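You operate a simulated robot arm through the tools that you are given. There is no shell and no other tool. Be economical: measure what you need, move in short steps, check, and stop when the job is done.

You are at the controls of a simulated robot arm. One attempt, no reset.

TASK
Test both mini cheeses on the pine slab for damp and set the drier one on the paper.
Fine: the paper lies on the white slab; use the damp meter and put it back.

It is judged by the outcome, as a careful person would: the job done as asked, and still so three seconds after it is handed in. It fails if anything else is knocked over, pushed out of place, dropped, spilled or broken.

THE ROBOT
A 6-joint arm with a two-finger parallel gripper, fixed in place. Base frame: the origin is at the foot of the arm, x ahead of it, y to its left, z up; the work surface is at about z = 0.88. Readings come in m, degrees, newtons and seconds.
With the tool pointing down near the work surface it reaches from about 0.32 to 0.7 m from the base axis. Its first joint turns from -166.0 to 166.0 degrees. Payload 4.1 kg.
The TCP is the grasp point between the finger pads, 0.023 m short of the fingertips. In the tool frame z runs along the fingers and y along their closing line. The gripper opens to 0.094 m. The fingers are 0.038 m wide and 0.01 m thick; the gripper's body (0.054 by 0.096 m) begins 0.039 m behind the TCP.
Orientation is told as [roll, pitch, yaw] about the base's x, y, z axes, in that order, counted from this pose: with the fingers straight down and closing along the base's y, the tool's x points along the base's -x, its y along +y and its z along -z.

THE INTERFACE
- The arm moves only by the tool play_rows. Its argument "series" is text: rows parted by semicolons, each of 7 numbers parted by spaces: the shift along the tool's x, y, z in units of 100 mm (1.0 is 100 mm), then the turn, a rotation vector about the tool's x, y, z in units of 120 degrees (1.0 is 120 degrees), then the gripper command, from -1 (shut) to 1 (fully open), values between in proportion. In form: dx dy dz wx wy wz claw; .... A call has 1 to 10 rows; each row is the pose to reach, as a shift and turn from the pose commanded when the call began, along the tool's axes at that moment. A call with a number of a shift or a turn outside -1 to 1 is refused whole. A row lasts 0.2 s, in which the tool goes at most 0.05 m and 8.6 degrees; a call with a longer step from one row to the next is refused whole, and so is a gripper value outside its range. A pose out of reach is approached as far as the arm can. The call stops where the force on the tool passes 50 N (or 10 N more than at its start, if that is more) or the arm is blocked; 0.2 s more then pass. The fingers move at their own pace (about 0.045 m/s each) and stop on an object; they squeeze with about 25 N. The grip force told is the motor's: it shows also when the fingers shut on nothing. Time passes only in rows, and 0.2 s behind the last, so rows that repeat a pose let the fingers close. It gives the time, the measured TCP pose, the force on the tool (base axes), the opening and the grip force at its end, in the units of the frame above (readings bear some noise).
- Cameras (640 x 400 px; columns grow to the right, rows downward): "scene" is fixed at [0.0505, -0.6504, 1.5457]; the picture's right is [0.68, -0.73, 0.00], its down [-0.55, -0.51, -0.66] and it looks along [0.49, 0.45, -0.75] (base axes); focal length 279 px, centre (320, 200). "wrist" rides on the gripper at [-0.039, 0, -0.044] in the tool frame; the picture's right is [0.00, -1.00, 0.00], its down [0.97, 0.00, -0.24] and it looks along [0.24, 0.00, 0.97] (tool axes); focal length 218 px, centre (320, 200). There is no depth. A picture from a camera that has moved, and an enlarged one, comes with that camera's place and axes in the base frame and with its lens.
- capture(camera): a new picture of that camera. It takes no simulated time.
- raise_lower(by): slides the trunk up (or, below 0, down) by that many m; the arm rides with it, the base frame stays. It gives what a move gives, with no picture.
- enlarge(camera, box): a new picture of the part [left, top, right, bottom] of that camera's present view, enlarged. It takes no simulated time.
- close_job(): hands the job in; it is judged then, once.

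Go step by step. Nothing tells you positions but the pictures and the camera data: compare them with the known pose of the tool, close in by small moves and look again before you grip or let go. The budget is 120 turns and 64 pictures, counting those below and the enlarged ones. Unless the task says otherwise, let go and move clear before handing in, and close with one line.

The tools are called after "Emit:" as name(argument=value, ...) on one line, values as JSON. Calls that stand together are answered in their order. play_rows: Moves the arm, as the interface text tells. Its arguments: {"type":"object","properties":{"series":{"type":"string"}},"required":["series"]} The other tools are called the same way: raise_lower (by) slides the trunk up or down; capture (camera) takes a picture; enlarge (camera, box) takes an enlarged picture of a part of a camera's view; close_job () hands the job in.

At the start:

```text
clock: 0.0
eef_pos: [0.2876, -0.2681, 1.2331]
orientation: [0.0, 0.0, 0.0]
contact_force: [-0.6, -0.2, 0.6]
grip_width: 0.094
grip_force: 0.0
trunk travel left (down, up): [-0.525, 0.065]
```

scene: 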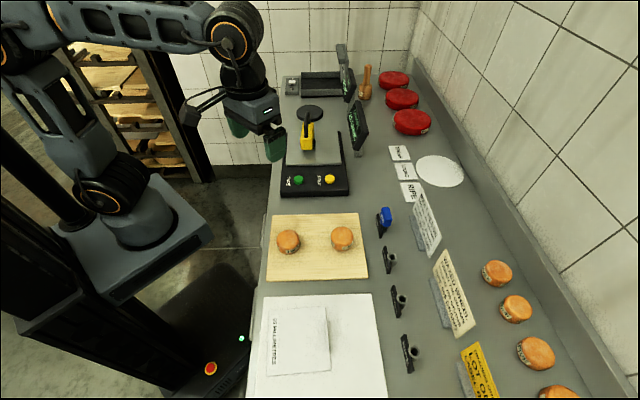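
wrist: 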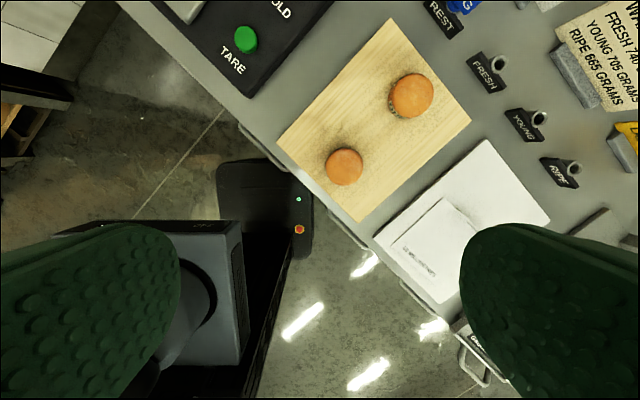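

I see a pine slab with two mini cheeses, a white slab with a paper, a scale, and a blue/yellow meter candidates. I'll look closer to identify the damp meter and read the signs.

Emit:
enlarge(camera="scene", box=[260, 60, 420, 160])

Emit:
enlarge(camera="scene", box=[360, 130, 520, 230])

Emit:
enlarge(camera="scene", box=[360, 190, 600, 340])

Emit:
enlarge(camera="scene", box=[240, 200, 480, 400])

```text
4.00 times, centred on (340, 110) of scene
camera zoom: at [0.0505, -0.6504, 1.5457], right [0.68, -0.73, 0.0], down [-0.55, -0.51, -0.66], along [0.49, 0.45, -0.75], focal length 1115 px, centre (240, 560)
```

zoom: 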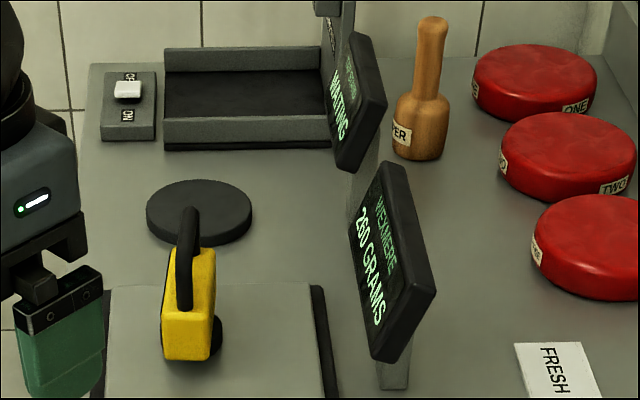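

```text
4.00 times, centred on (440, 180) of scene
camera zoom: at [0.0505, -0.6504, 1.5457], right [0.68, -0.73, 0.0], down [-0.55, -0.51, -0.66], along [0.49, 0.45, -0.75], focal length 1115 px, centre (-160, 280)
```

zoom: 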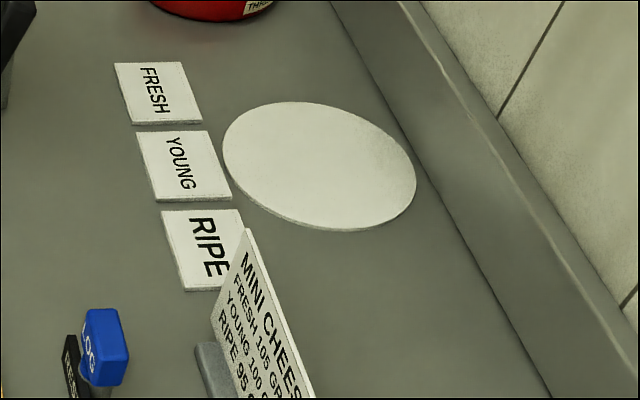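

```text
2.67 times, centred on (480, 265) of scene
camera zoom: at [0.0505, -0.6504, 1.5457], right [0.68, -0.73, 0.0], down [-0.55, -0.51, -0.66], along [0.49, 0.45, -0.75], focal length 743 px, centre (-107, 27)
```

zoom: 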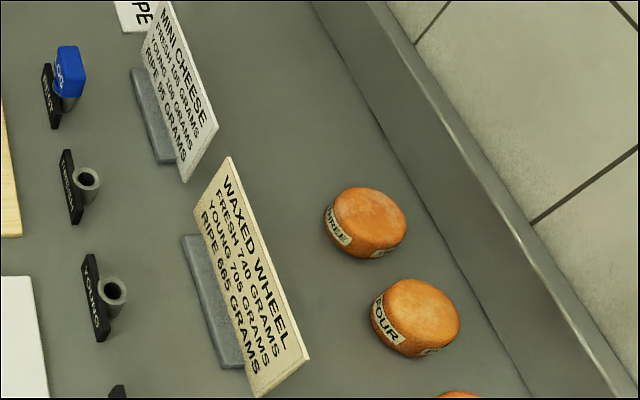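

```text
2.00 times, centred on (360, 300) of scene
camera zoom: at [0.0505, -0.6504, 1.5457], right [0.68, -0.73, 0.0], down [-0.55, -0.51, -0.66], along [0.49, 0.45, -0.75], focal length 558 px, centre (240, 0)
```

zoom: 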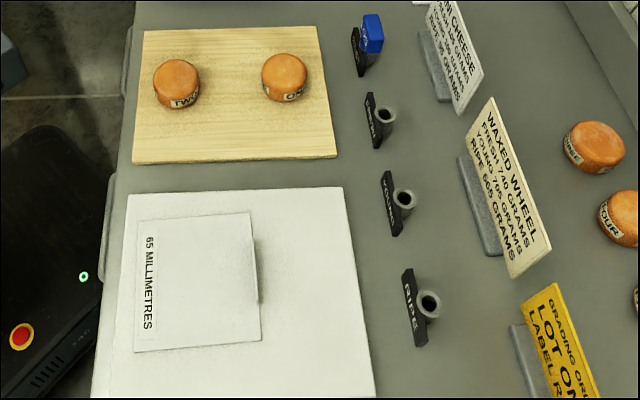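

The yellow handled thing on the scale and the display reading "WAITING" are candidates. I'll zoom in further on these.

Emit:
enlarge(camera="scene", box=[325, 40, 373, 110])

Emit:
enlarge(camera="scene", box=[270, 95, 370, 205])

Emit:
enlarge(camera="scene", box=[400, 320, 600, 400])

```text
5.71 times, centred on (349, 75) of scene
camera zoom: at [0.0505, -0.6504, 1.5457], right [0.68, -0.73, 0.0], down [-0.55, -0.51, -0.66], along [0.49, 0.45, -0.75], focal length 1593 px, centre (154, 914)
```

zoom: 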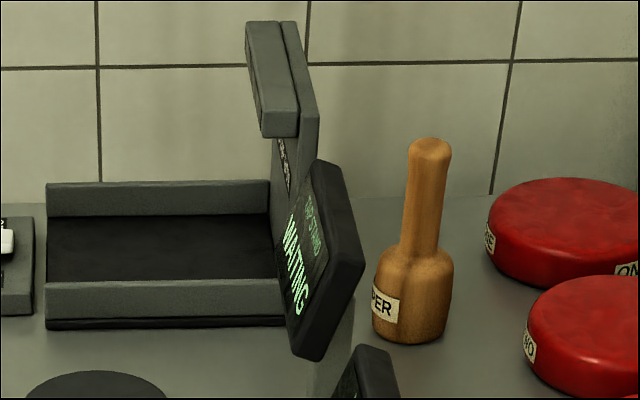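

```text
3.64 times, centred on (320, 150) of scene
camera zoom: at [0.0505, -0.6504, 1.5457], right [0.68, -0.73, 0.0], down [-0.55, -0.51, -0.66], along [0.49, 0.45, -0.75], focal length 1014 px, centre (320, 382)
```

zoom: 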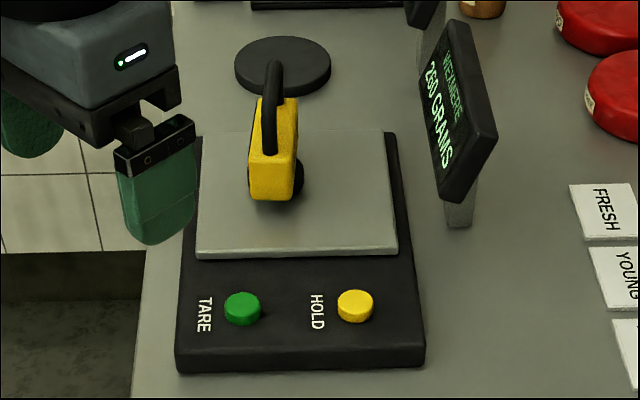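

```text
3.20 times, centred on (500, 360) of scene
camera zoom: at [0.0505, -0.6504, 1.5457], right [0.68, -0.73, 0.0], down [-0.55, -0.51, -0.66], along [0.49, 0.45, -0.75], focal length 892 px, centre (-256, -312)
```

zoom: 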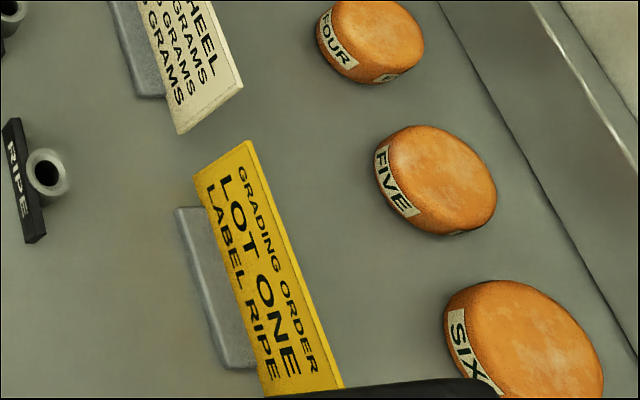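

The yellow handled block on the weighing pan (260 g) is probably the damp meter, at about (0.60, -0.08). I'll carry the wrist camera there for a better look.

Emit:
play_rows(series="-0.33 0.33 0 0 0 0 1;-0.66 0.66 0 0 0 0 1;-1 1 0 0 0 0 1;-1 1 0 0 0 0 1")

Emit:
play_rows(series="-0.33 0.33 0 0 0 0 1;-0.66 0.66 0 0 0 0 1;-1 0.8 0 0 0 0 1;-1 0.8 0 0 0 0 1")

Emit:
capture(camera="wrist")

Emit:
capture(camera="scene")

```text
clock: 1.0
eef_pos: [0.3857, -0.1652, 1.2354]
orientation: [0.1, 0.0, 0.0]
contact_force: [-0.3, 0.3, 0.4]
grip_width: 0.094
grip_force: 0.0
trunk travel left (down, up): [-0.525, 0.065]
```

```text
clock: 2.0
eef_pos: [0.4819, -0.0909, 1.235]
orientation: [-0.1, 0.0, 0.0]
contact_force: [0.7, -0.6, -0.5]
grip_width: 0.0941
grip_force: 0.1
trunk travel left (down, up): [-0.525, 0.065]
```

```text
54 pictures are left
camera wrist: at [0.5242, -0.0913, 1.2785], right [0.0, -1.0, 0.0], down [-0.97, 0.0, 0.24], along [-0.24, 0.0, -0.97], focal length 218 px, centre (320, 200)
```

wrist: 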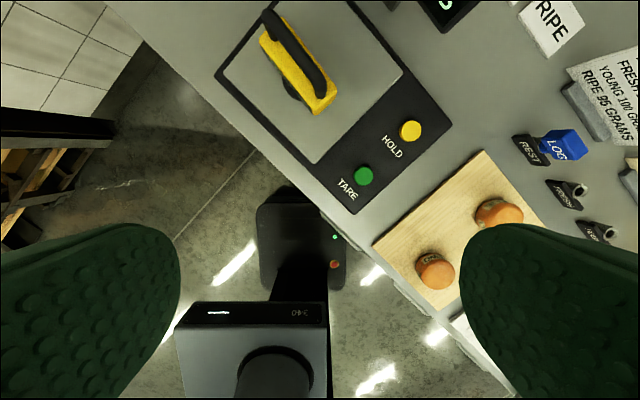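

```text
53 pictures are left
```

scene: 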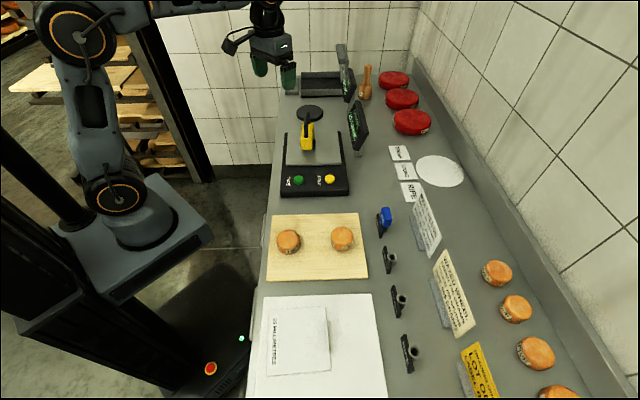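

The meter appears as a yellow bar with a black arched handle on the pan. I'll move nearer over it.

Emit:
play_rows(series="-0.4 0.1 0 0 0 0 1;-0.8 0.2 0.3 0 0 0 1;-1 0.2 0.7 0 0 0 1;-1 0.2 0.7 0 0 0 1")

Emit:
capture(camera="wrist")

```text
refused: row 2 steps farther than a row can; nothing moved
```

```text
52 pictures are left
camera wrist: at [0.5242, -0.0913, 1.2785], right [0.0, -1.0, 0.0], down [-0.97, 0.0, 0.24], along [-0.24, 0.0, -0.97], focal length 218 px, centre (320, 200)
```

wrist: 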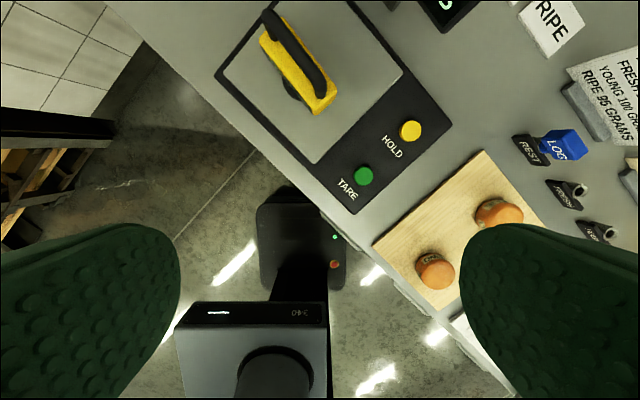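

The call was refused for too long a step; I repeat it with shorter rows.

Emit:
play_rows(series="-0.3 0.07 0.2 0 0 0 1;-0.6 0.14 0.4 0 0 0 1;-0.9 0.2 0.6 0 0 0 1;-1 0.2 0.7 0 0 0 1;-1 0.2 0.7 0 0 0 1")

Emit:
capture(camera="wrist")

```text
clock: 3.2
eef_pos: [0.5858, -0.0673, 1.1629]
orientation: [0.0, 0.0, 0.0]
contact_force: [-0.6, 0.5, 0.1]
grip_width: 0.0939
grip_force: 0.0
trunk travel left (down, up): [-0.525, 0.065]
```

```text
51 pictures are left
camera wrist: at [0.6266, -0.0679, 1.2071], right [0.0, -1.0, 0.0], down [-0.97, 0.0, 0.24], along [-0.24, 0.0, -0.97], focal length 218 px, centre (320, 200)
```

wrist: 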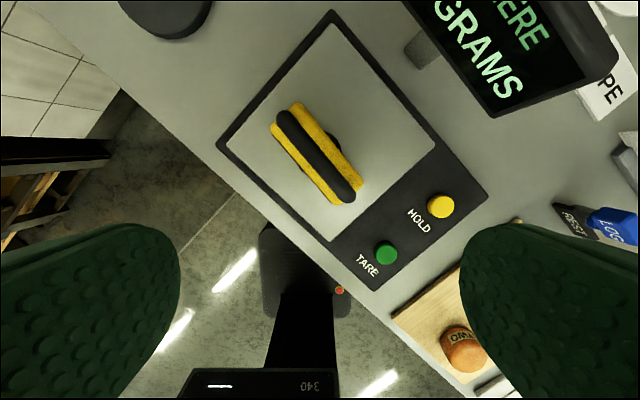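

The meter's centre is near (0.614, -0.063). I'll enlarge the meter and the "WAITING" display to understand how readings are given.

Emit:
enlarge(camera="wrist", box=[250, 85, 400, 225])

Emit:
enlarge(camera="scene", box=[338, 65, 362, 105])

Emit:
enlarge(camera="scene", box=[290, 98, 330, 160])

```text
2.86 times, centred on (325, 155) of wrist
camera zoom: at [0.6266, -0.0679, 1.2071], right [0.0, -1.0, 0.0], down [-0.97, 0.0, 0.24], along [-0.24, 0.0, -0.97], focal length 624 px, centre (306, 329)
```

zoom: 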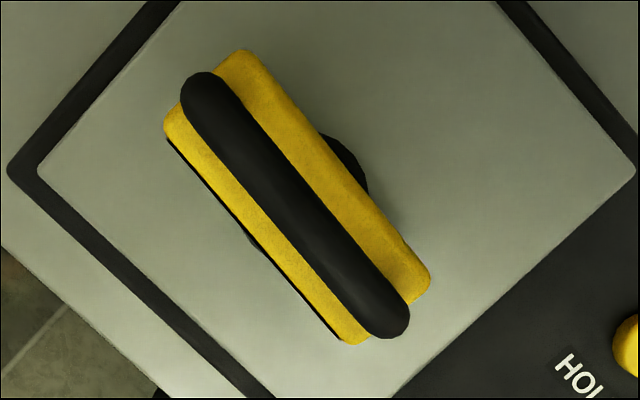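

```text
10.00 times, centred on (350, 85) of scene
camera zoom: at [0.0505, -0.6504, 1.5457], right [0.68, -0.73, 0.0], down [-0.55, -0.51, -0.66], along [0.49, 0.45, -0.75], focal length 2788 px, centre (20, 1350)
```

zoom: 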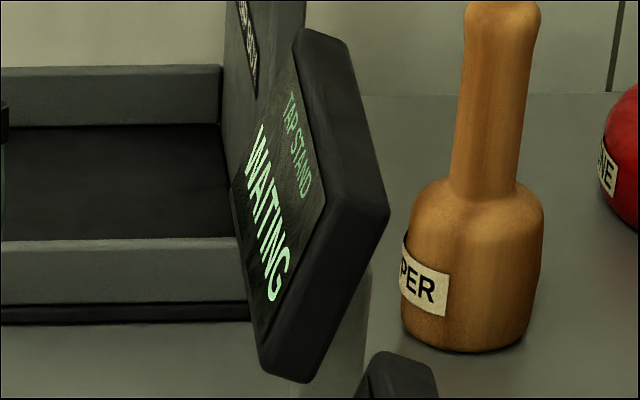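

```text
6.45 times, centred on (310, 129) of scene
camera zoom: at [0.0505, -0.6504, 1.5457], right [0.68, -0.73, 0.0], down [-0.55, -0.51, -0.66], along [0.49, 0.45, -0.75], focal length 1798 px, centre (384, 658)
```

zoom: 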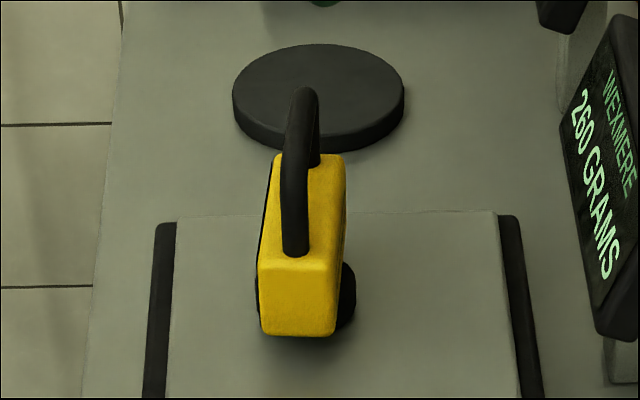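

The meter's long axis lies about 40° from base x, with a handle arch on top (top roughly z 1.04). I'll turn the tool to 40° yaw over it and look from both cameras.

Emit:
play_rows(series="-0.06 0 0 0 0 -0.07 1;-0.12 0.01 0 0 0 -0.14 1;-0.18 0.02 0 0 0 -0.21 1;-0.25 0.02 0 0 0 -0.27 1;-0.3 0.02 0 0 0 -0.333 1;-0.3 0.02 0 0 0 -0.333 1")

Emit:
capture(camera="wrist")

Emit:
enlarge(camera="scene", box=[250, 30, 378, 150])

```text
clock: 4.6
eef_pos: [0.6174, -0.0649, 1.1629]
orientation: [0.0, 0.0, 40.1]
contact_force: [-0.7, 0.6, -0.7]
grip_width: 0.094
grip_force: 0.0
trunk travel left (down, up): [-0.525, 0.065]
```

```text
47 pictures are left
camera wrist: at [0.6496, -0.0406, 1.2074], right [0.64, -0.77, 0.0], down [-0.74, -0.63, 0.24], along [-0.18, -0.15, -0.97], focal length 218 px, centre (320, 200)
```

wrist: 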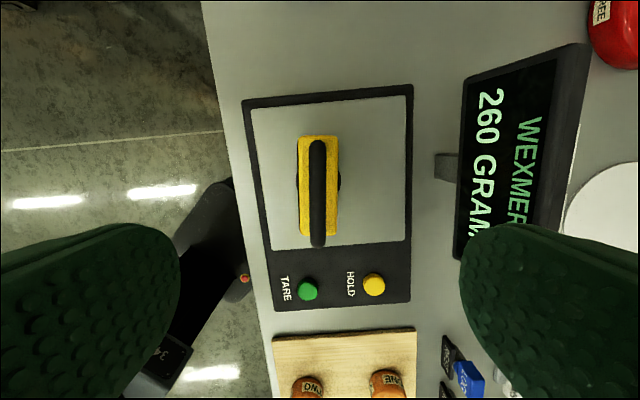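

```text
3.33 times, centred on (314, 90) of scene
camera zoom: at [0.0505, -0.6504, 1.5457], right [0.68, -0.73, 0.0], down [-0.55, -0.51, -0.66], along [0.49, 0.45, -0.75], focal length 929 px, centre (340, 567)
```

zoom: 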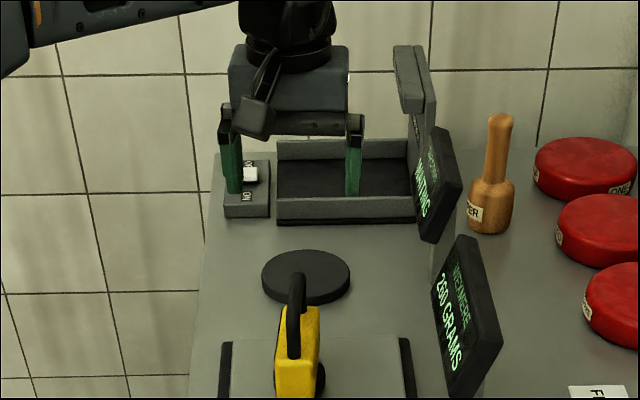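

Handle is aligned between the fingers. I descend 100 mm and check the height against the handle.

Emit:
play_rows(series="0 0 0.3 0 0 0 1;-0.02 0 0.6 0 0 0 1;-0.04 0 0.9 0 0 0 1;-0.04 0 1 0 0 0 1;-0.04 0 1 0 0 0 1")

Emit:
enlarge(camera="scene", box=[270, 70, 350, 150])

Emit:
capture(camera="wrist")

```text
clock: 5.8
eef_pos: [0.6213, -0.0638, 1.0627]
orientation: [0.0, 0.0, 40.0]
contact_force: [-0.3, 0.4, 0.1]
grip_width: 0.0939
grip_force: 0.0
trunk travel left (down, up): [-0.525, 0.065]
```

```text
5.00 times, centred on (310, 110) of scene
camera zoom: at [0.0505, -0.6504, 1.5457], right [0.68, -0.73, 0.0], down [-0.55, -0.51, -0.66], along [0.49, 0.45, -0.75], focal length 1394 px, centre (370, 650)
```

zoom: 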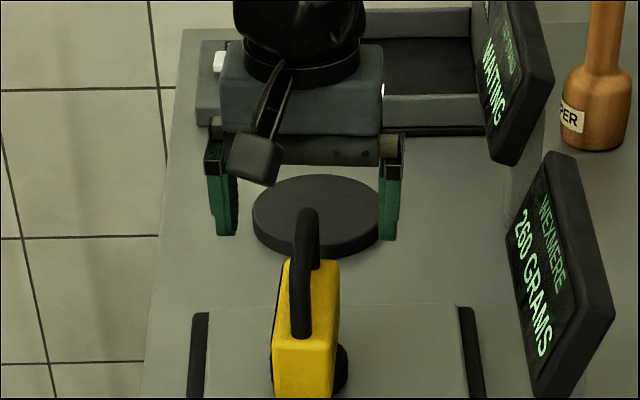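

```text
44 pictures are left
camera wrist: at [0.6527, -0.0389, 1.107], right [0.64, -0.77, 0.0], down [-0.74, -0.62, 0.24], along [-0.18, -0.15, -0.97], focal length 218 px, centre (320, 200)
```

wrist: 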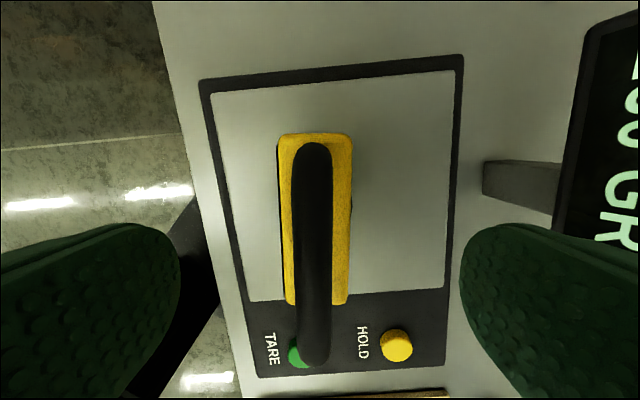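

The handle spans ±41 mm about the TCP with its bar centred near z 1.037. I go down 27 mm, shift 2 mm, and close on it.

Emit:
play_rows(series="0 0.02 0.14 0 0 0 1;0 0.02 0.27 0 0 0 1;0 0.02 0.27 0 0 0 1;0 0.02 0.27 0 0 0 -1;0 0.02 0.27 0 0 0 -1;0 0.02 0.27 0 0 0 -1;0 0.02 0.27 0 0 0 -1;0 0.02 0.27 0 0 0 -1;0 0.02 0.27 0 0 0 -1")

Emit:
enlarge(camera="scene", box=[270, 70, 350, 150])

```text
clock: 7.8
eef_pos: [0.6191, -0.0621, 1.0356]
orientation: [0.0, 0.0, 40.0]
contact_force: [-0.6, 0.9, 0.4]
grip_width: 0.0133
grip_force: 25.0
trunk travel left (down, up): [-0.525, 0.065]
```

```text
5.00 times, centred on (310, 110) of scene
camera zoom: at [0.0505, -0.6504, 1.5457], right [0.68, -0.73, 0.0], down [-0.55, -0.51, -0.66], along [0.49, 0.45, -0.75], focal length 1394 px, centre (370, 650)
```

zoom: 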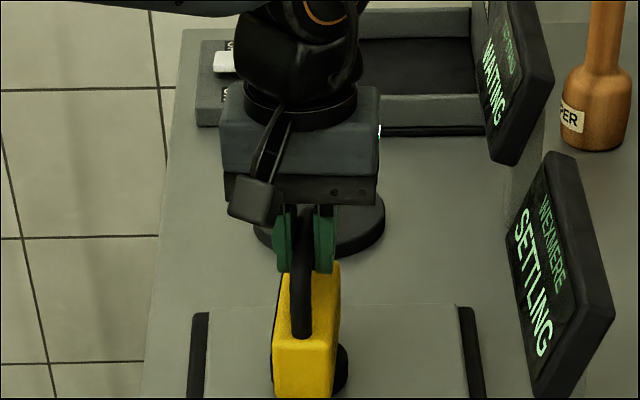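

The handle is gripped (13 mm). I note the home pose (0.619, -0.062, 1.036, yaw 40) and lift 100 mm.

Emit:
play_rows(series="0 0 -0.2 0 0 0 -1;0 0 -0.5 0 0 0 -1;0 0 -0.8 0 0 0 -1;0 0 -1 0 0 0 -1;0 0 -1 0 0 0 -1")

Emit:
enlarge(camera="scene", box=[250, 30, 410, 190])

Emit:
capture(camera="wrist")

```text
clock: 9.0
eef_pos: [0.6195, -0.0645, 1.1368]
orientation: [0.0, 0.1, 40.0]
contact_force: [0.0, -0.4, -2.5]
grip_width: 0.0133
grip_force: 24.5
trunk travel left (down, up): [-0.525, 0.065]
```

```text
2.50 times, centred on (330, 110) of scene
camera zoom: at [0.0505, -0.6504, 1.5457], right [0.68, -0.73, 0.0], down [-0.55, -0.51, -0.66], along [0.49, 0.45, -0.75], focal length 697 px, centre (295, 425)
```

zoom: 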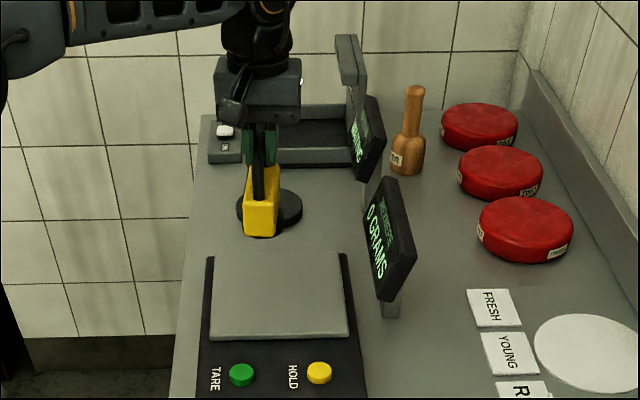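

```text
41 pictures are left
camera wrist: at [0.6519, -0.0389, 1.1815], right [0.64, -0.77, 0.0], down [-0.74, -0.62, 0.24], along [-0.18, -0.15, -0.97], focal length 218 px, centre (320, 200)
```

wrist: 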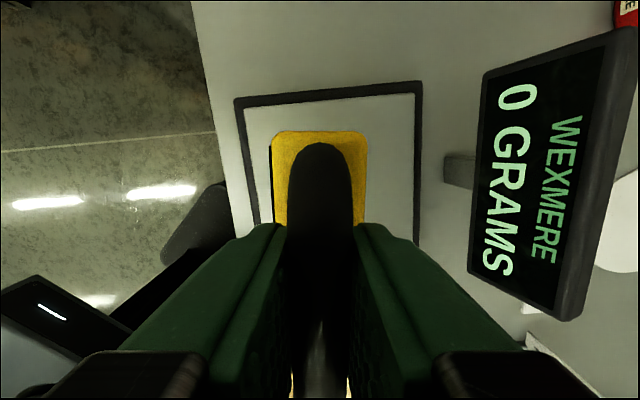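

The meter is off the pan, which now reads 0 g. I'll rotate the tool by 84° to show the far face of the meter to the scene camera.

Emit:
play_rows(series="0.05 0 -0.05 0 0 -0.07 -1;0.1 0 -0.1 0 0 -0.14 -1;0.15 0 -0.1 0 0 -0.21 -1;0.2 0 -0.1 0 0 -0.28 -1;0.3 0 -0.1 0 0 -0.35 -1;0.4 0 -0.1 0 0 -0.42 -1;0.5 0 -0.1 0 0 -0.49 -1;0.6 0 -0.1 0 0 -0.56 -1;0.7 0 -0.1 0 0 -0.63 -1;0.8 0 -0.1 0 0 -0.70 -1")

Emit:
enlarge(camera="scene", box=[250, 50, 360, 160])

```text
clock: 11.2
eef_pos: [0.5567, -0.1139, 1.1451]
orientation: [0.0, 0.0, 124.1]
contact_force: [-0.2, 0.6, -2.9]
grip_width: 0.0134
grip_force: 25.1
trunk travel left (down, up): [-0.525, 0.065]
```

```text
3.64 times, centred on (305, 105) of scene
camera zoom: at [0.0505, -0.6504, 1.5457], right [0.68, -0.73, 0.0], down [-0.55, -0.51, -0.66], along [0.49, 0.45, -0.75], focal length 1014 px, centre (374, 546)
```

zoom: 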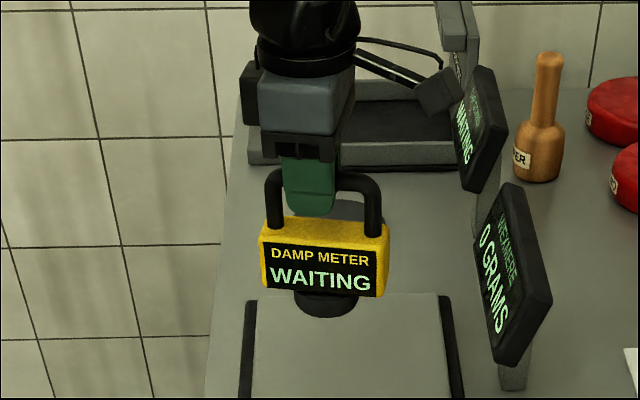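

The screen reads "DAMP METER / WAITING" and faces the camera now. I carry it over cheese ONE at about (0.400, -0.405).

Emit:
play_rows(series="0.17 0.33 0 0 0 0 -1;0.34 0.65 0 0 0 0 -1;0.51 0.98 0 0 0 0 -1;0.51 0.98 0 0 0 0 -1")

Emit:
play_rows(series="0.17 0.33 0 0 0 0 -1;0.34 0.65 0 0 0 0 -1;0.51 0.98 0 0 0 0 -1;0.51 0.98 0 0 0 0 -1")

Emit:
play_rows(series="0.17 0.33 0 0 0 0 -1;0.34 0.65 0 0 0 0 -1;0.51 0.97 0 0 0 0 -1;0.51 0.97 0 0 0 0 -1")

Emit:
capture(camera="scene")

Emit:
capture(camera="wrist")

```text
clock: 12.2
eef_pos: [0.5038, -0.2095, 1.1452]
orientation: [0.0, 0.1, 124.0]
contact_force: [0.2, -0.7, -2.3]
grip_width: 0.0133
grip_force: 24.8
trunk travel left (down, up): [-0.525, 0.065]
```

```text
clock: 13.2
eef_pos: [0.4527, -0.3095, 1.1442]
orientation: [-0.1, 0.0, 123.9]
contact_force: [0.2, 0.9, -2.6]
grip_width: 0.0135
grip_force: 25.5
trunk travel left (down, up): [-0.525, 0.065]
```

```text
clock: 14.2
eef_pos: [0.4054, -0.3984, 1.143]
orientation: [0.3, 0.0, 123.5]
contact_force: [-0.3, -0.3, -2.0]
grip_width: 0.0133
grip_force: 25.1
out of reach, approached as far as the arm can: row 3, 4
trunk travel left (down, up): [-0.525, 0.065]
```

```text
39 pictures are left
```

scene: 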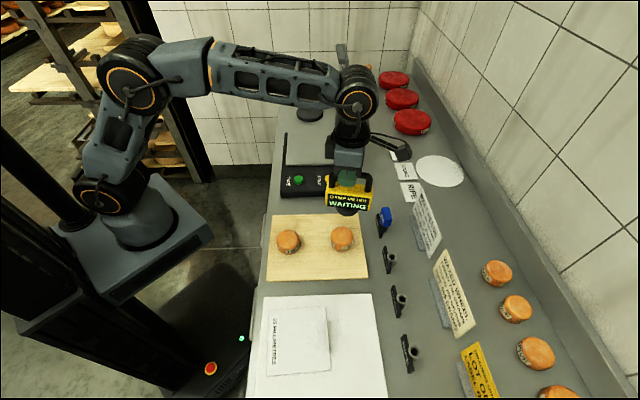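

```text
38 pictures are left
camera wrist: at [0.3864, -0.3669, 1.1875], right [0.83, 0.55, 0.0], down [0.54, -0.81, 0.24], along [0.13, -0.2, -0.97], focal length 218 px, centre (320, 200)
```

wrist: 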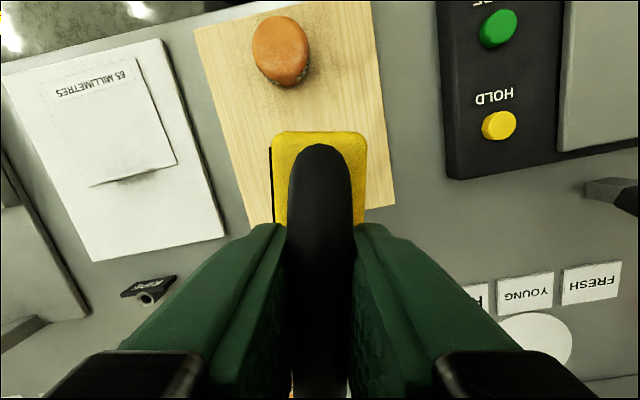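

It hits a reach limit at this yaw (wrist joint, likely). I turn back by 14° and re-check position.

Emit:
play_rows(series="0 0 0 0 0 0.06 -1;0 0 0 0 0 0.12 -1;0 0 0 0 0 0.12 -1")

Emit:
enlarge(camera="scene", box=[290, 160, 400, 270])

```text
clock: 15.0
eef_pos: [0.4073, -0.4002, 1.1436]
orientation: [0.0, 0.0, 109.5]
contact_force: [-0.1, 0.0, -2.0]
grip_width: 0.0136
grip_force: 24.8
trunk travel left (down, up): [-0.525, 0.065]
```

```text
3.64 times, centred on (345, 215) of scene
camera zoom: at [0.0505, -0.6504, 1.5457], right [0.68, -0.73, 0.0], down [-0.55, -0.51, -0.66], along [0.49, 0.45, -0.75], focal length 1014 px, centre (229, 146)
```

zoom: 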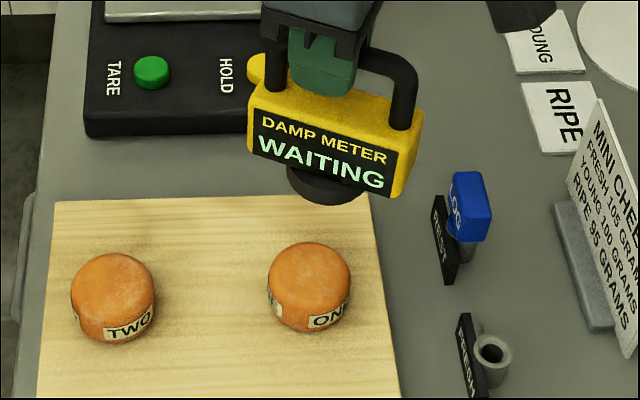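

The foot of the meter hangs about 125 mm below the TCP; cheese ONE's centre is ~8 mm off. I correct and descend 65 mm, then check.

Emit:
play_rows(series="0.04 0.08 0.2 0 0 0 -1;0.04 0.08 0.4 0 0 0 -1;0.04 0.08 0.6 0 0 0 -1;0.04 0.08 0.65 0 0 0 -1;0.04 0.08 0.65 0 0 0 -1")

Emit:
enlarge(camera="scene", box=[290, 160, 400, 270])

```text
clock: 16.2
eef_pos: [0.4011, -0.4059, 1.0806]
orientation: [0.1, 0.1, 109.5]
contact_force: [-0.1, 0.5, -2.5]
grip_width: 0.0135
grip_force: 25.5
trunk travel left (down, up): [-0.525, 0.065]
```

```text
3.64 times, centred on (345, 215) of scene
camera zoom: at [0.0505, -0.6504, 1.5457], right [0.68, -0.73, 0.0], down [-0.55, -0.51, -0.66], along [0.49, 0.45, -0.75], focal length 1014 px, centre (229, 146)
```

zoom: 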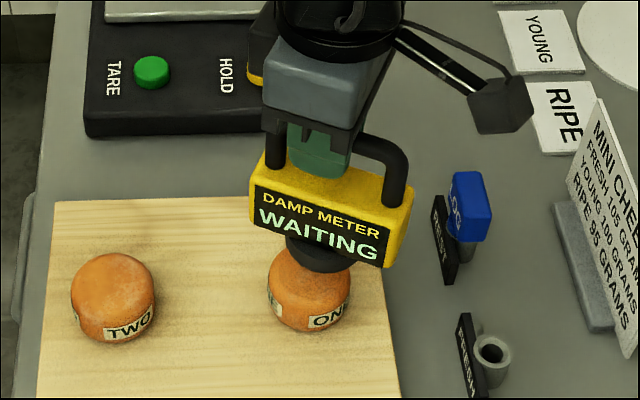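

The foot is ~15 mm above the cheese and ~7 mm to the right of its centre. I shift and descend in small steps.

Emit:
play_rows(series="-0.06 0.03 0.03 0 0 0 -1;-0.06 0.03 0.06 0 0 0 -1;-0.06 0.03 0.09 0 0 0 -1;-0.06 0.03 0.1 0 0 0 -1")

Emit:
enlarge(camera="scene", box=[310, 190, 380, 260])

```text
clock: 17.2
eef_pos: [0.395, -0.4018, 1.0708]
orientation: [0.0, -0.1, 109.6]
contact_force: [0.5, -0.2, -1.6]
grip_width: 0.0136
grip_force: 25.1
trunk travel left (down, up): [-0.525, 0.065]
```

```text
5.71 times, centred on (345, 225) of scene
camera zoom: at [0.0505, -0.6504, 1.5457], right [0.68, -0.73, 0.0], down [-0.55, -0.51, -0.66], along [0.49, 0.45, -0.75], focal length 1593 px, centre (177, 57)
```

zoom: 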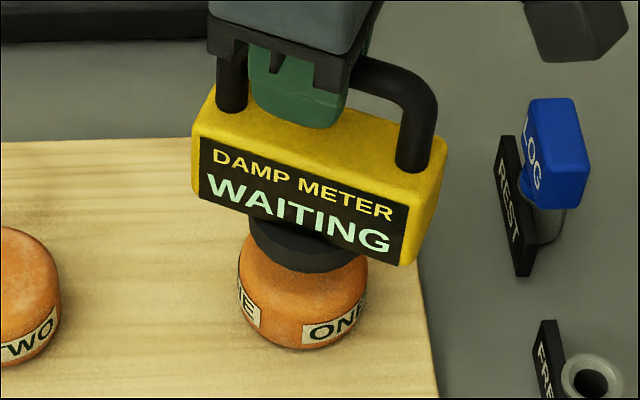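

Nearly touching. I lower in fine steps of 2 mm, watching the force.

Emit:
play_rows(series="0 0 0.02 0 0 0 -1;0 0 0.04 0 0 0 -1;0 0 0.04 0 0 0 -1")

Emit:
play_rows(series="0 0 0.02 0 0 0 -1;0 0 0.04 0 0 0 -1;0 0 0.04 0 0 0 -1")

Emit:
enlarge(camera="scene", box=[310, 190, 380, 260])

```text
clock: 18.0
eef_pos: [0.3961, -0.3979, 1.0659]
orientation: [0.1, 0.1, 109.5]
contact_force: [0.2, -0.7, -2.5]
grip_width: 0.0135
grip_force: 24.8
trunk travel left (down, up): [-0.525, 0.065]
```

```text
clock: 18.8
eef_pos: [0.3956, -0.4005, 1.0627]
orientation: [0.0, 0.0, 109.5]
contact_force: [0.5, -0.5, -1.8]
grip_width: 0.013
grip_force: 24.9
trunk travel left (down, up): [-0.525, 0.065]
```

```text
5.71 times, centred on (345, 225) of scene
camera zoom: at [0.0505, -0.6504, 1.5457], right [0.68, -0.73, 0.0], down [-0.55, -0.51, -0.66], along [0.49, 0.45, -0.75], focal length 1593 px, centre (177, 57)
```

zoom: 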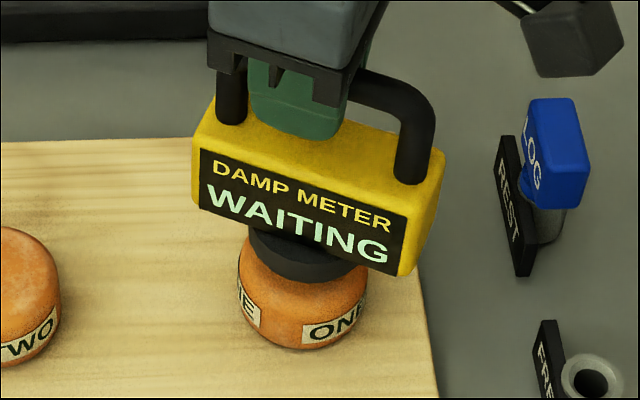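

No contact yet; I continue down gently.

Emit:
play_rows(series="0 0 0.02 0 0 0 -1;0 0 0.04 0 0 0 -1;0 0 0.04 0 0 0 -1")

Emit:
play_rows(series="0 0 0.015 0 0 0 -1;0 0 0.03 0 0 0 -1;0 0 0.03 0 0 0 -1")

Emit:
enlarge(camera="scene", box=[310, 190, 380, 260])

```text
clock: 19.6
eef_pos: [0.3953, -0.3999, 1.06]
orientation: [0.0, 0.0, 109.5]
contact_force: [-0.6, 0.3, -3.0]
grip_width: 0.0131
grip_force: 25.4
trunk travel left (down, up): [-0.525, 0.065]
```

```text
clock: 20.4
eef_pos: [0.3951, -0.3997, 1.0561]
orientation: [0.0, 0.0, 109.6]
contact_force: [-0.7, 1.6, -2.8]
grip_width: 0.0136
grip_force: 24.8
trunk travel left (down, up): [-0.525, 0.065]
```

```text
5.71 times, centred on (345, 225) of scene
camera zoom: at [0.0505, -0.6504, 1.5457], right [0.68, -0.73, 0.0], down [-0.55, -0.51, -0.66], along [0.49, 0.45, -0.75], focal length 1593 px, centre (177, 57)
```

zoom: 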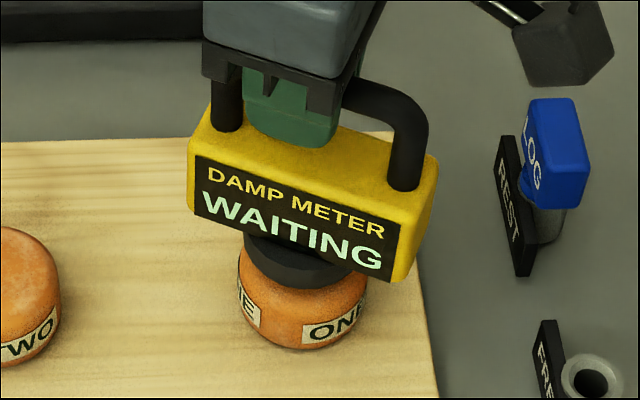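

Still waiting with no contact; lower further.

Emit:
play_rows(series="0.02 -0.01 0.02 0 0 0 -1;0.02 -0.01 0.03 0 0 0 -1;0.02 -0.01 0.03 0 0 0 -1")

Emit:
play_rows(series="0 0 0.015 0 0 0 -1;0 0 0.03 0 0 0 -1;0 0 0.03 0 0 0 -1")

Emit:
play_rows(series="0 0 0.01 0 0 0 -1;0 0 0.02 0 0 0 -1;0 0 0.02 0 0 0 -1")

Emit:
enlarge(camera="scene", box=[310, 190, 380, 260])

```text
clock: 21.2
eef_pos: [0.3971, -0.4026, 1.053]
orientation: [-0.1, 0.1, 109.7]
contact_force: [0.6, 0.1, -2.9]
grip_width: 0.0133
grip_force: 25.0
trunk travel left (down, up): [-0.525, 0.065]
```

```text
clock: 22.0
eef_pos: [0.3971, -0.4025, 1.0498]
orientation: [0.0, 0.0, 109.6]
contact_force: [-1.0, -1.2, -2.9]
grip_width: 0.0135
grip_force: 25.3
trunk travel left (down, up): [-0.525, 0.065]
```

```text
clock: 22.8
eef_pos: [0.3981, -0.401, 1.0469]
orientation: [-0.1, 0.1, 109.6]
contact_force: [-0.7, -0.2, -2.3]
grip_width: 0.0134
grip_force: 25.3
trunk travel left (down, up): [-0.525, 0.065]
```

```text
5.71 times, centred on (345, 225) of scene
camera zoom: at [0.0505, -0.6504, 1.5457], right [0.68, -0.73, 0.0], down [-0.55, -0.51, -0.66], along [0.49, 0.45, -0.75], focal length 1593 px, centre (177, 57)
```

zoom: 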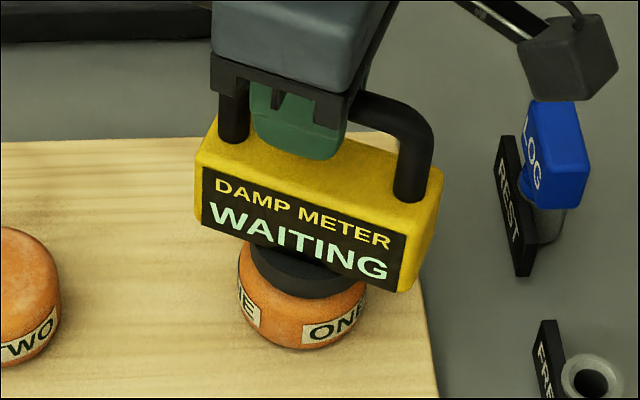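

Continuing down in small steps, using the force reading.

Emit:
play_rows(series="0 0 0.01 0 0 0 -1;0 0 0.02 0 0 0 -1;0 0 0.02 0 0 0 -1")

Emit:
play_rows(series="0 0 0.01 0 0 0 -1;0 0 0.02 0 0 0 -1;0 0 0.02 0 0 0 -1")

```text
clock: 23.6
eef_pos: [0.3971, -0.4027, 1.0445]
orientation: [0.0, 0.1, 109.7]
contact_force: [-1.0, -0.4, -2.2]
grip_width: 0.0135
grip_force: 25.2
trunk travel left (down, up): [-0.525, 0.065]
```

```text
clock: 24.4
eef_pos: [0.395, -0.4027, 1.0427]
orientation: [0.0, 0.0, 109.7]
contact_force: [-0.5, -0.5, -2.3]
grip_width: 0.0136
grip_force: 25.0
trunk travel left (down, up): [-0.525, 0.065]
```

Emit:
play_rows(series="0 0 0.01 0 0 0 -1;0 0 0.02 0 0 0 -1;0 0 0.02 0 0 0 -1")

Emit:
play_rows(series="0 0 0.01 0 0 0 -1;0 0 0.02 0 0 0 -1;0 0 0.02 0 0 0 -1")

Emit:
enlarge(camera="scene", box=[310, 190, 380, 260])

```text
clock: 25.2
eef_pos: [0.3957, -0.4015, 1.0429]
orientation: [-0.1, 0.2, 109.5]
contact_force: [-2.2, 3.1, 17.3]
grip_width: 0.0133
grip_force: 24.9
trunk travel left (down, up): [-0.525, 0.065]
```

```text
clock: 26.0
eef_pos: [0.396, -0.4026, 1.0406]
orientation: [-0.1, 0.3, 109.6]
contact_force: [0.2, -1.6, 22.7]
grip_width: 0.0137
grip_force: 25.2
trunk travel left (down, up): [-0.525, 0.065]
```

```text
5.71 times, centred on (345, 225) of scene
camera zoom: at [0.0505, -0.6504, 1.5457], right [0.68, -0.73, 0.0], down [-0.55, -0.51, -0.66], along [0.49, 0.45, -0.75], focal length 1593 px, centre (177, 57)
```

zoom: 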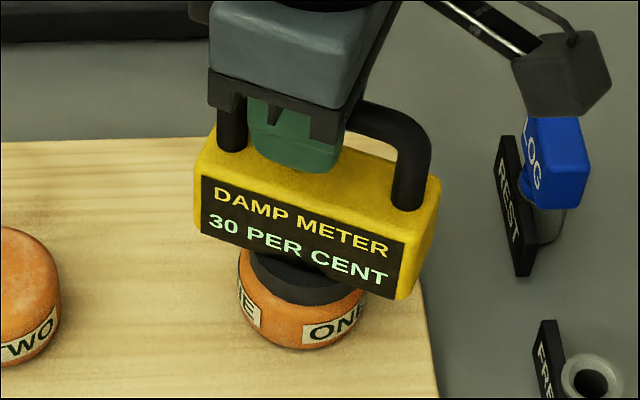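

Cheese ONE reads 30 per cent at contact (TCP z ≈ 1.042). I hold for a second to make sure the reading is settled.

Emit:
play_rows(series="0 0 0 0 0 0 -1;0 0 0 0 0 0 -1;0 0 0 0 0 0 -1;0 0 0 0 0 0 -1;0 0 0 0 0 0 -1;0 0 0 0 0 0 -1")

Emit:
enlarge(camera="scene", box=[310, 190, 380, 260])

```text
clock: 27.4
eef_pos: [0.3955, -0.4019, 1.0401]
orientation: [-0.1, 0.0, 109.5]
contact_force: [0.2, -0.9, 22.8]
grip_width: 0.0134
grip_force: 24.8
trunk travel left (down, up): [-0.525, 0.065]
```

```text
5.71 times, centred on (345, 225) of scene
camera zoom: at [0.0505, -0.6504, 1.5457], right [0.68, -0.73, 0.0], down [-0.55, -0.51, -0.66], along [0.49, 0.45, -0.75], focal length 1593 px, centre (177, 57)
```

zoom: 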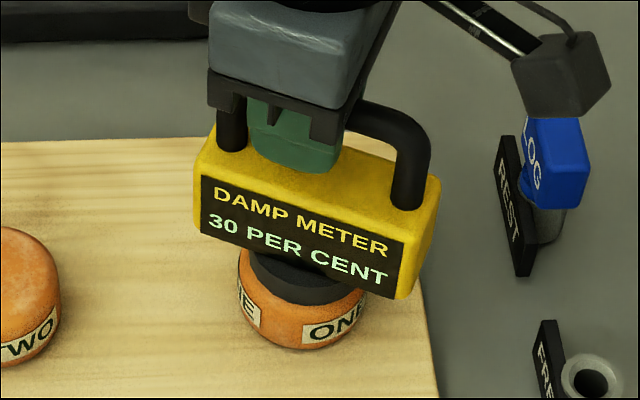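

Reading is stable: ONE = 30 %. I lift and carry the meter over cheese TWO at about (0.293, -0.304).

Emit:
play_rows(series="0 0 -0.1 0 0 0 -1;0 0 -0.3 0 0 0 -1;0 0 -0.5 0 0 0 -1;-0.3 0.15 -0.5 0 0 0 -1;-0.6 0.3 -0.5 0 0 0 -1;-0.7 0.35 -0.5 0 0 0 -1;-0.7 0.35 -0.5 0 0 0 -1")

Emit:
play_rows(series="-0.3 0.15 0 0 0 0 -1;-0.57 0.29 0 0 0 0 -1;-0.57 0.29 0.2 0 0 0 -1;-0.57 0.29 0.25 0 0 0 -1;-0.57 0.29 0.25 0 0 0 -1")

Emit:
enlarge(camera="scene", box=[250, 185, 370, 275])

```text
clock: 29.0
eef_pos: [0.3384, -0.3471, 1.0873]
orientation: [0.0, 0.0, 109.6]
contact_force: [0.6, 0.0, -2.6]
grip_width: 0.0134
grip_force: 25.3
trunk travel left (down, up): [-0.525, 0.065]
```

```text
clock: 30.2
eef_pos: [0.2932, -0.3021, 1.0618]
orientation: [0.0, 0.0, 109.6]
contact_force: [-0.2, 0.9, -2.8]
grip_width: 0.0134
grip_force: 25.3
trunk travel left (down, up): [-0.525, 0.065]
```

```text
4.44 times, centred on (310, 230) of scene
camera zoom: at [0.0505, -0.6504, 1.5457], right [0.68, -0.73, 0.0], down [-0.55, -0.51, -0.66], along [0.49, 0.45, -0.75], focal length 1239 px, centre (364, 67)
```

zoom: 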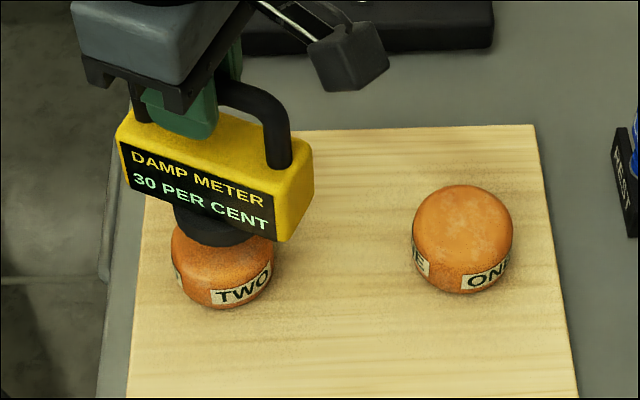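

The display holds the last reading until the next contact. I correct ~5 mm to the right and lower onto TWO.

Emit:
play_rows(series="0.05 -0.02 0.06 0 0 0 -1;0.05 -0.02 0.12 0 0 0 -1;0.05 -0.02 0.16 0 0 0 -1;0.05 -0.02 0.16 0 0 0 -1")

Emit:
play_rows(series="0 0 0.01 0 0 0 -1;0 0 0.02 0 0 0 -1;0 0 0.02 0 0 0 -1")

Emit:
play_rows(series="0 0 0.01 0 0 0 -1;0 0 0.02 0 0 0 -1;0 0 0.02 0 0 0 -1")

```text
clock: 31.2
eef_pos: [0.2968, -0.3067, 1.0477]
orientation: [-0.1, 0.0, 109.6]
contact_force: [-0.3, 0.4, -3.4]
grip_width: 0.0137
grip_force: 24.9
trunk travel left (down, up): [-0.525, 0.065]
```

```text
clock: 32.0
eef_pos: [0.2965, -0.3072, 1.0454]
orientation: [0.0, 0.1, 109.6]
contact_force: [0.2, -0.3, -2.7]
grip_width: 0.0133
grip_force: 24.8
trunk travel left (down, up): [-0.525, 0.065]
```

```text
clock: 32.8
eef_pos: [0.2975, -0.3083, 1.0458]
orientation: [0.0, 0.0, 109.6]
contact_force: [-0.1, -0.1, -2.1]
grip_width: 0.0136
grip_force: 25.0
trunk travel left (down, up): [-0.525, 0.065]
```

Emit:
play_rows(series="0 0 0.01 0 0 0 -1;0 0 0.02 0 0 0 -1;0 0 0.02 0 0 0 -1")

Emit:
play_rows(series="0 0 0.01 0 0 0 -1;0 0 0.02 0 0 0 -1;0 0 0.02 0 0 0 -1")

```text
clock: 33.6
eef_pos: [0.2973, -0.3085, 1.0428]
orientation: [0.0, 0.0, 109.5]
contact_force: [0.4, -0.4, -2.6]
grip_width: 0.0134
grip_force: 25.0
trunk travel left (down, up): [-0.525, 0.065]
```

```text
clock: 34.4
eef_pos: [0.2967, -0.3078, 1.0404]
orientation: [0.0, 0.0, 109.6]
contact_force: [-0.2, 0.3, -2.6]
grip_width: 0.0134
grip_force: 24.6
trunk travel left (down, up): [-0.525, 0.065]
```

Not yet in contact; I continue another step or two.

Emit:
play_rows(series="0 0 0.01 0 0 0 -1;0 0 0.02 0 0 0 -1;0 0 0.02 0 0 0 -1")

Emit:
play_rows(series="0 0 0.005 0 0 0 -1;0 0 0.01 0 0 0 -1;0 0 0.01 0 0 0 -1;0 0 0.01 0 0 0 -1;0 0 0.01 0 0 0 -1")

Emit:
enlarge(camera="scene", box=[250, 185, 370, 275])

```text
clock: 35.2
eef_pos: [0.2966, -0.3078, 1.0395]
orientation: [0.0, 0.1, 109.5]
contact_force: [1.4, 0.6, 5.2]
grip_width: 0.0132
grip_force: 24.9
trunk travel left (down, up): [-0.525, 0.065]
```

```text
clock: 36.4
eef_pos: [0.297, -0.3073, 1.0375]
orientation: [0.0, 0.2, 109.6]
contact_force: [2.0, -1.7, 24.6]
grip_width: 0.0138
grip_force: 24.9
trunk travel left (down, up): [-0.525, 0.065]
```

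```text
4.44 times, centred on (310, 230) of scene
camera zoom: at [0.0505, -0.6504, 1.5457], right [0.68, -0.73, 0.0], down [-0.55, -0.51, -0.66], along [0.49, 0.45, -0.75], focal length 1239 px, centre (364, 67)
```

zoom: 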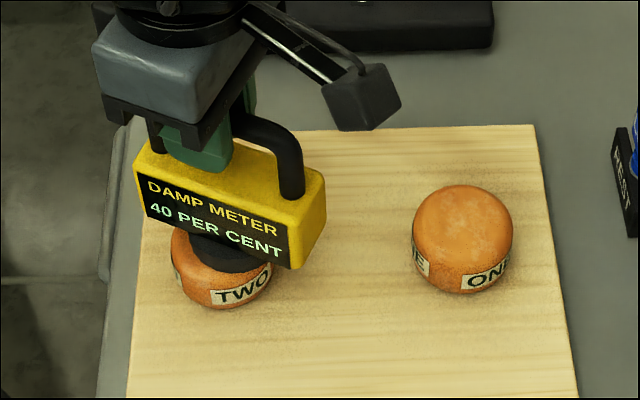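

TWO = 40 %, so ONE (30 %) is drier. Now I return the meter: lift, turn back to 40° yaw.

Emit:
play_rows(series="0 0 -0.1 0 0 0 -1;0 0 -0.35 0 0 0 -1;0 0 -0.65 0 0 0 -1;0 0 -0.95 0 0 0 -1;0 0 -1 0 0 0 -1;0 0 -1 0 0 0 -1")

Emit:
play_rows(series="0 0 0 0 0 0.07 -1;0 0 0 0 0 0.14 -1;0 0 0 0 0 0.21 -1;0 0 0 0 0 0.28 -1;0 0 0 0 0 0.35 -1;0 0 0 0 0 0.42 -1;0 0 0 0 0 0.49 -1;0 0 0 0 0 0.55 -1;0 0 0 0 0 0.58 -1;0 0 0 0 0 0.58 -1")

Emit:
play_rows(series="-0.3 0 0 0 0 0 -1;-0.6 0 0 0 0 0 -1;-0.9 0 0 0 0 0 -1;-1 0 0 0 0 0 -1;-1 0 0 0 0 0 -1")

Emit:
play_rows(series="-0.3 0 0 0 0 0 -1;-0.6 0 0 0 0 0 -1;-0.9 0 0 0 0 0 -1;-1 0 0 0 0 0 -1;-1 0 0 0 0 0 -1")

Emit:
play_rows(series="-0.3 0 0 0 0 0 -1;-0.6 0 0 0 0 0 -1;-0.9 0 0 0 0 0 -1;-1 0 0 0 0 0 -1;-1 0 0 0 0 0 -1")

```text
clock: 37.8
eef_pos: [0.2963, -0.3087, 1.1355]
orientation: [0.0, 0.0, 109.7]
contact_force: [0.4, 0.7, -2.3]
grip_width: 0.0134
grip_force: 24.6
trunk travel left (down, up): [-0.525, 0.065]
```

```text
clock: 40.0
eef_pos: [0.2981, -0.3067, 1.1371]
orientation: [0.0, 0.0, 39.9]
contact_force: [0.9, 0.1, -3.0]
grip_width: 0.0134
grip_force: 25.2
trunk travel left (down, up): [-0.525, 0.065]
```

```text
clock: 41.2
eef_pos: [0.3741, -0.2444, 1.1347]
orientation: [0.0, 0.0, 40.0]
contact_force: [-0.1, -0.6, -2.6]
grip_width: 0.0136
grip_force: 25.2
trunk travel left (down, up): [-0.525, 0.065]
```

```text
clock: 42.4
eef_pos: [0.4528, -0.1794, 1.1357]
orientation: [0.0, -0.1, 40.1]
contact_force: [-0.5, 0.2, -2.4]
grip_width: 0.0136
grip_force: 25.6
trunk travel left (down, up): [-0.525, 0.065]
```

```text
clock: 43.6
eef_pos: [0.5304, -0.1155, 1.138]
orientation: [0.0, -0.1, 39.9]
contact_force: [0.7, 0.3, -1.4]
grip_width: 0.0136
grip_force: 24.8
trunk travel left (down, up): [-0.525, 0.065]
```

Just short of home; I move the last ~103 mm over the pan and look.

Emit:
play_rows(series="-0.3 -0.05 0 0 0 0 -1;-0.6 -0.1 0 0 0 0 -1;-0.9 -0.17 0 0 0 0 -1;-1 -0.17 0 0 0 0 -1;-1 -0.17 0 0 0 0 -1")

Emit:
play_rows(series="0 0 0.25 0 0 0 -1;0 0 0.5 0 0 0 -1;0 0 0.75 0 0 0 -1;0 0 0.85 0 0 0 -1;0 0 0.85 0 0 0 -1")

Emit:
enlarge(camera="scene", box=[270, 70, 370, 170])

```text
clock: 44.8
eef_pos: [0.6119, -0.0635, 1.1402]
orientation: [0.1, -0.1, 40.0]
contact_force: [0.2, 0.5, -2.4]
grip_width: 0.0133
grip_force: 25.0
trunk travel left (down, up): [-0.525, 0.065]
```

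```text
clock: 46.0
eef_pos: [0.6138, -0.0643, 1.0528]
orientation: [0.0, 0.0, 39.9]
contact_force: [-0.1, -1.3, -2.9]
grip_width: 0.0134
grip_force: 25.4
trunk travel left (down, up): [-0.525, 0.065]
```

```text
4.00 times, centred on (320, 120) of scene
camera zoom: at [0.0505, -0.6504, 1.5457], right [0.68, -0.73, 0.0], down [-0.55, -0.51, -0.66], along [0.49, 0.45, -0.75], focal length 1115 px, centre (320, 520)
```

zoom: 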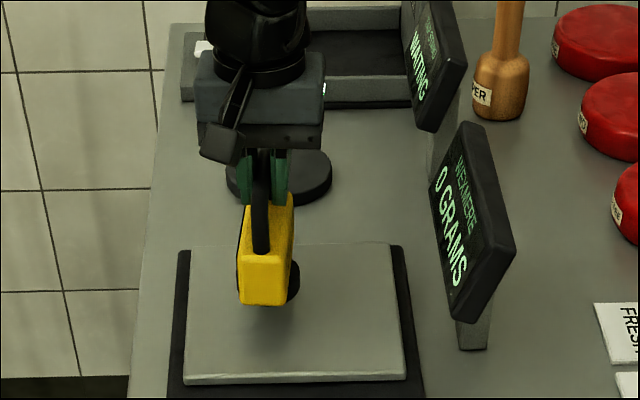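

Aligned with the pan within ~6 mm. I correct and lower the last bit gently.

Emit:
play_rows(series="-0.05 -0.03 0.05 0 0 0 -1;-0.05 -0.03 0.1 0 0 0 -1;-0.05 -0.03 0.13 0 0 0 -1;-0.05 -0.03 0.13 0 0 0 -1")

Emit:
play_rows(series="0 0 0.01 0 0 0 -1;0 0 0.02 0 0 0 -1;0 0 0.02 0 0 0 -1")

Emit:
play_rows(series="0 0 0.01 0 0 0 -1;0 0 0.02 0 0 0 -1;0 0 0.02 0 0 0 -1")

```text
clock: 47.0
eef_pos: [0.62, -0.062, 1.0385]
orientation: [-0.1, 0.0, 39.9]
contact_force: [-0.6, 0.3, -2.5]
grip_width: 0.0133
grip_force: 25.1
trunk travel left (down, up): [-0.525, 0.065]
```

```text
clock: 47.8
eef_pos: [0.6212, -0.0635, 1.0367]
orientation: [0.0, 0.1, 40.0]
contact_force: [-0.7, -0.4, -2.9]
grip_width: 0.0135
grip_force: 25.1
trunk travel left (down, up): [-0.525, 0.065]
```

```text
clock: 48.6
eef_pos: [0.6193, -0.0647, 1.0352]
orientation: [0.0, 0.1, 39.9]
contact_force: [-0.5, 0.1, -3.1]
grip_width: 0.0131
grip_force: 25.0
trunk travel left (down, up): [-0.525, 0.065]
```

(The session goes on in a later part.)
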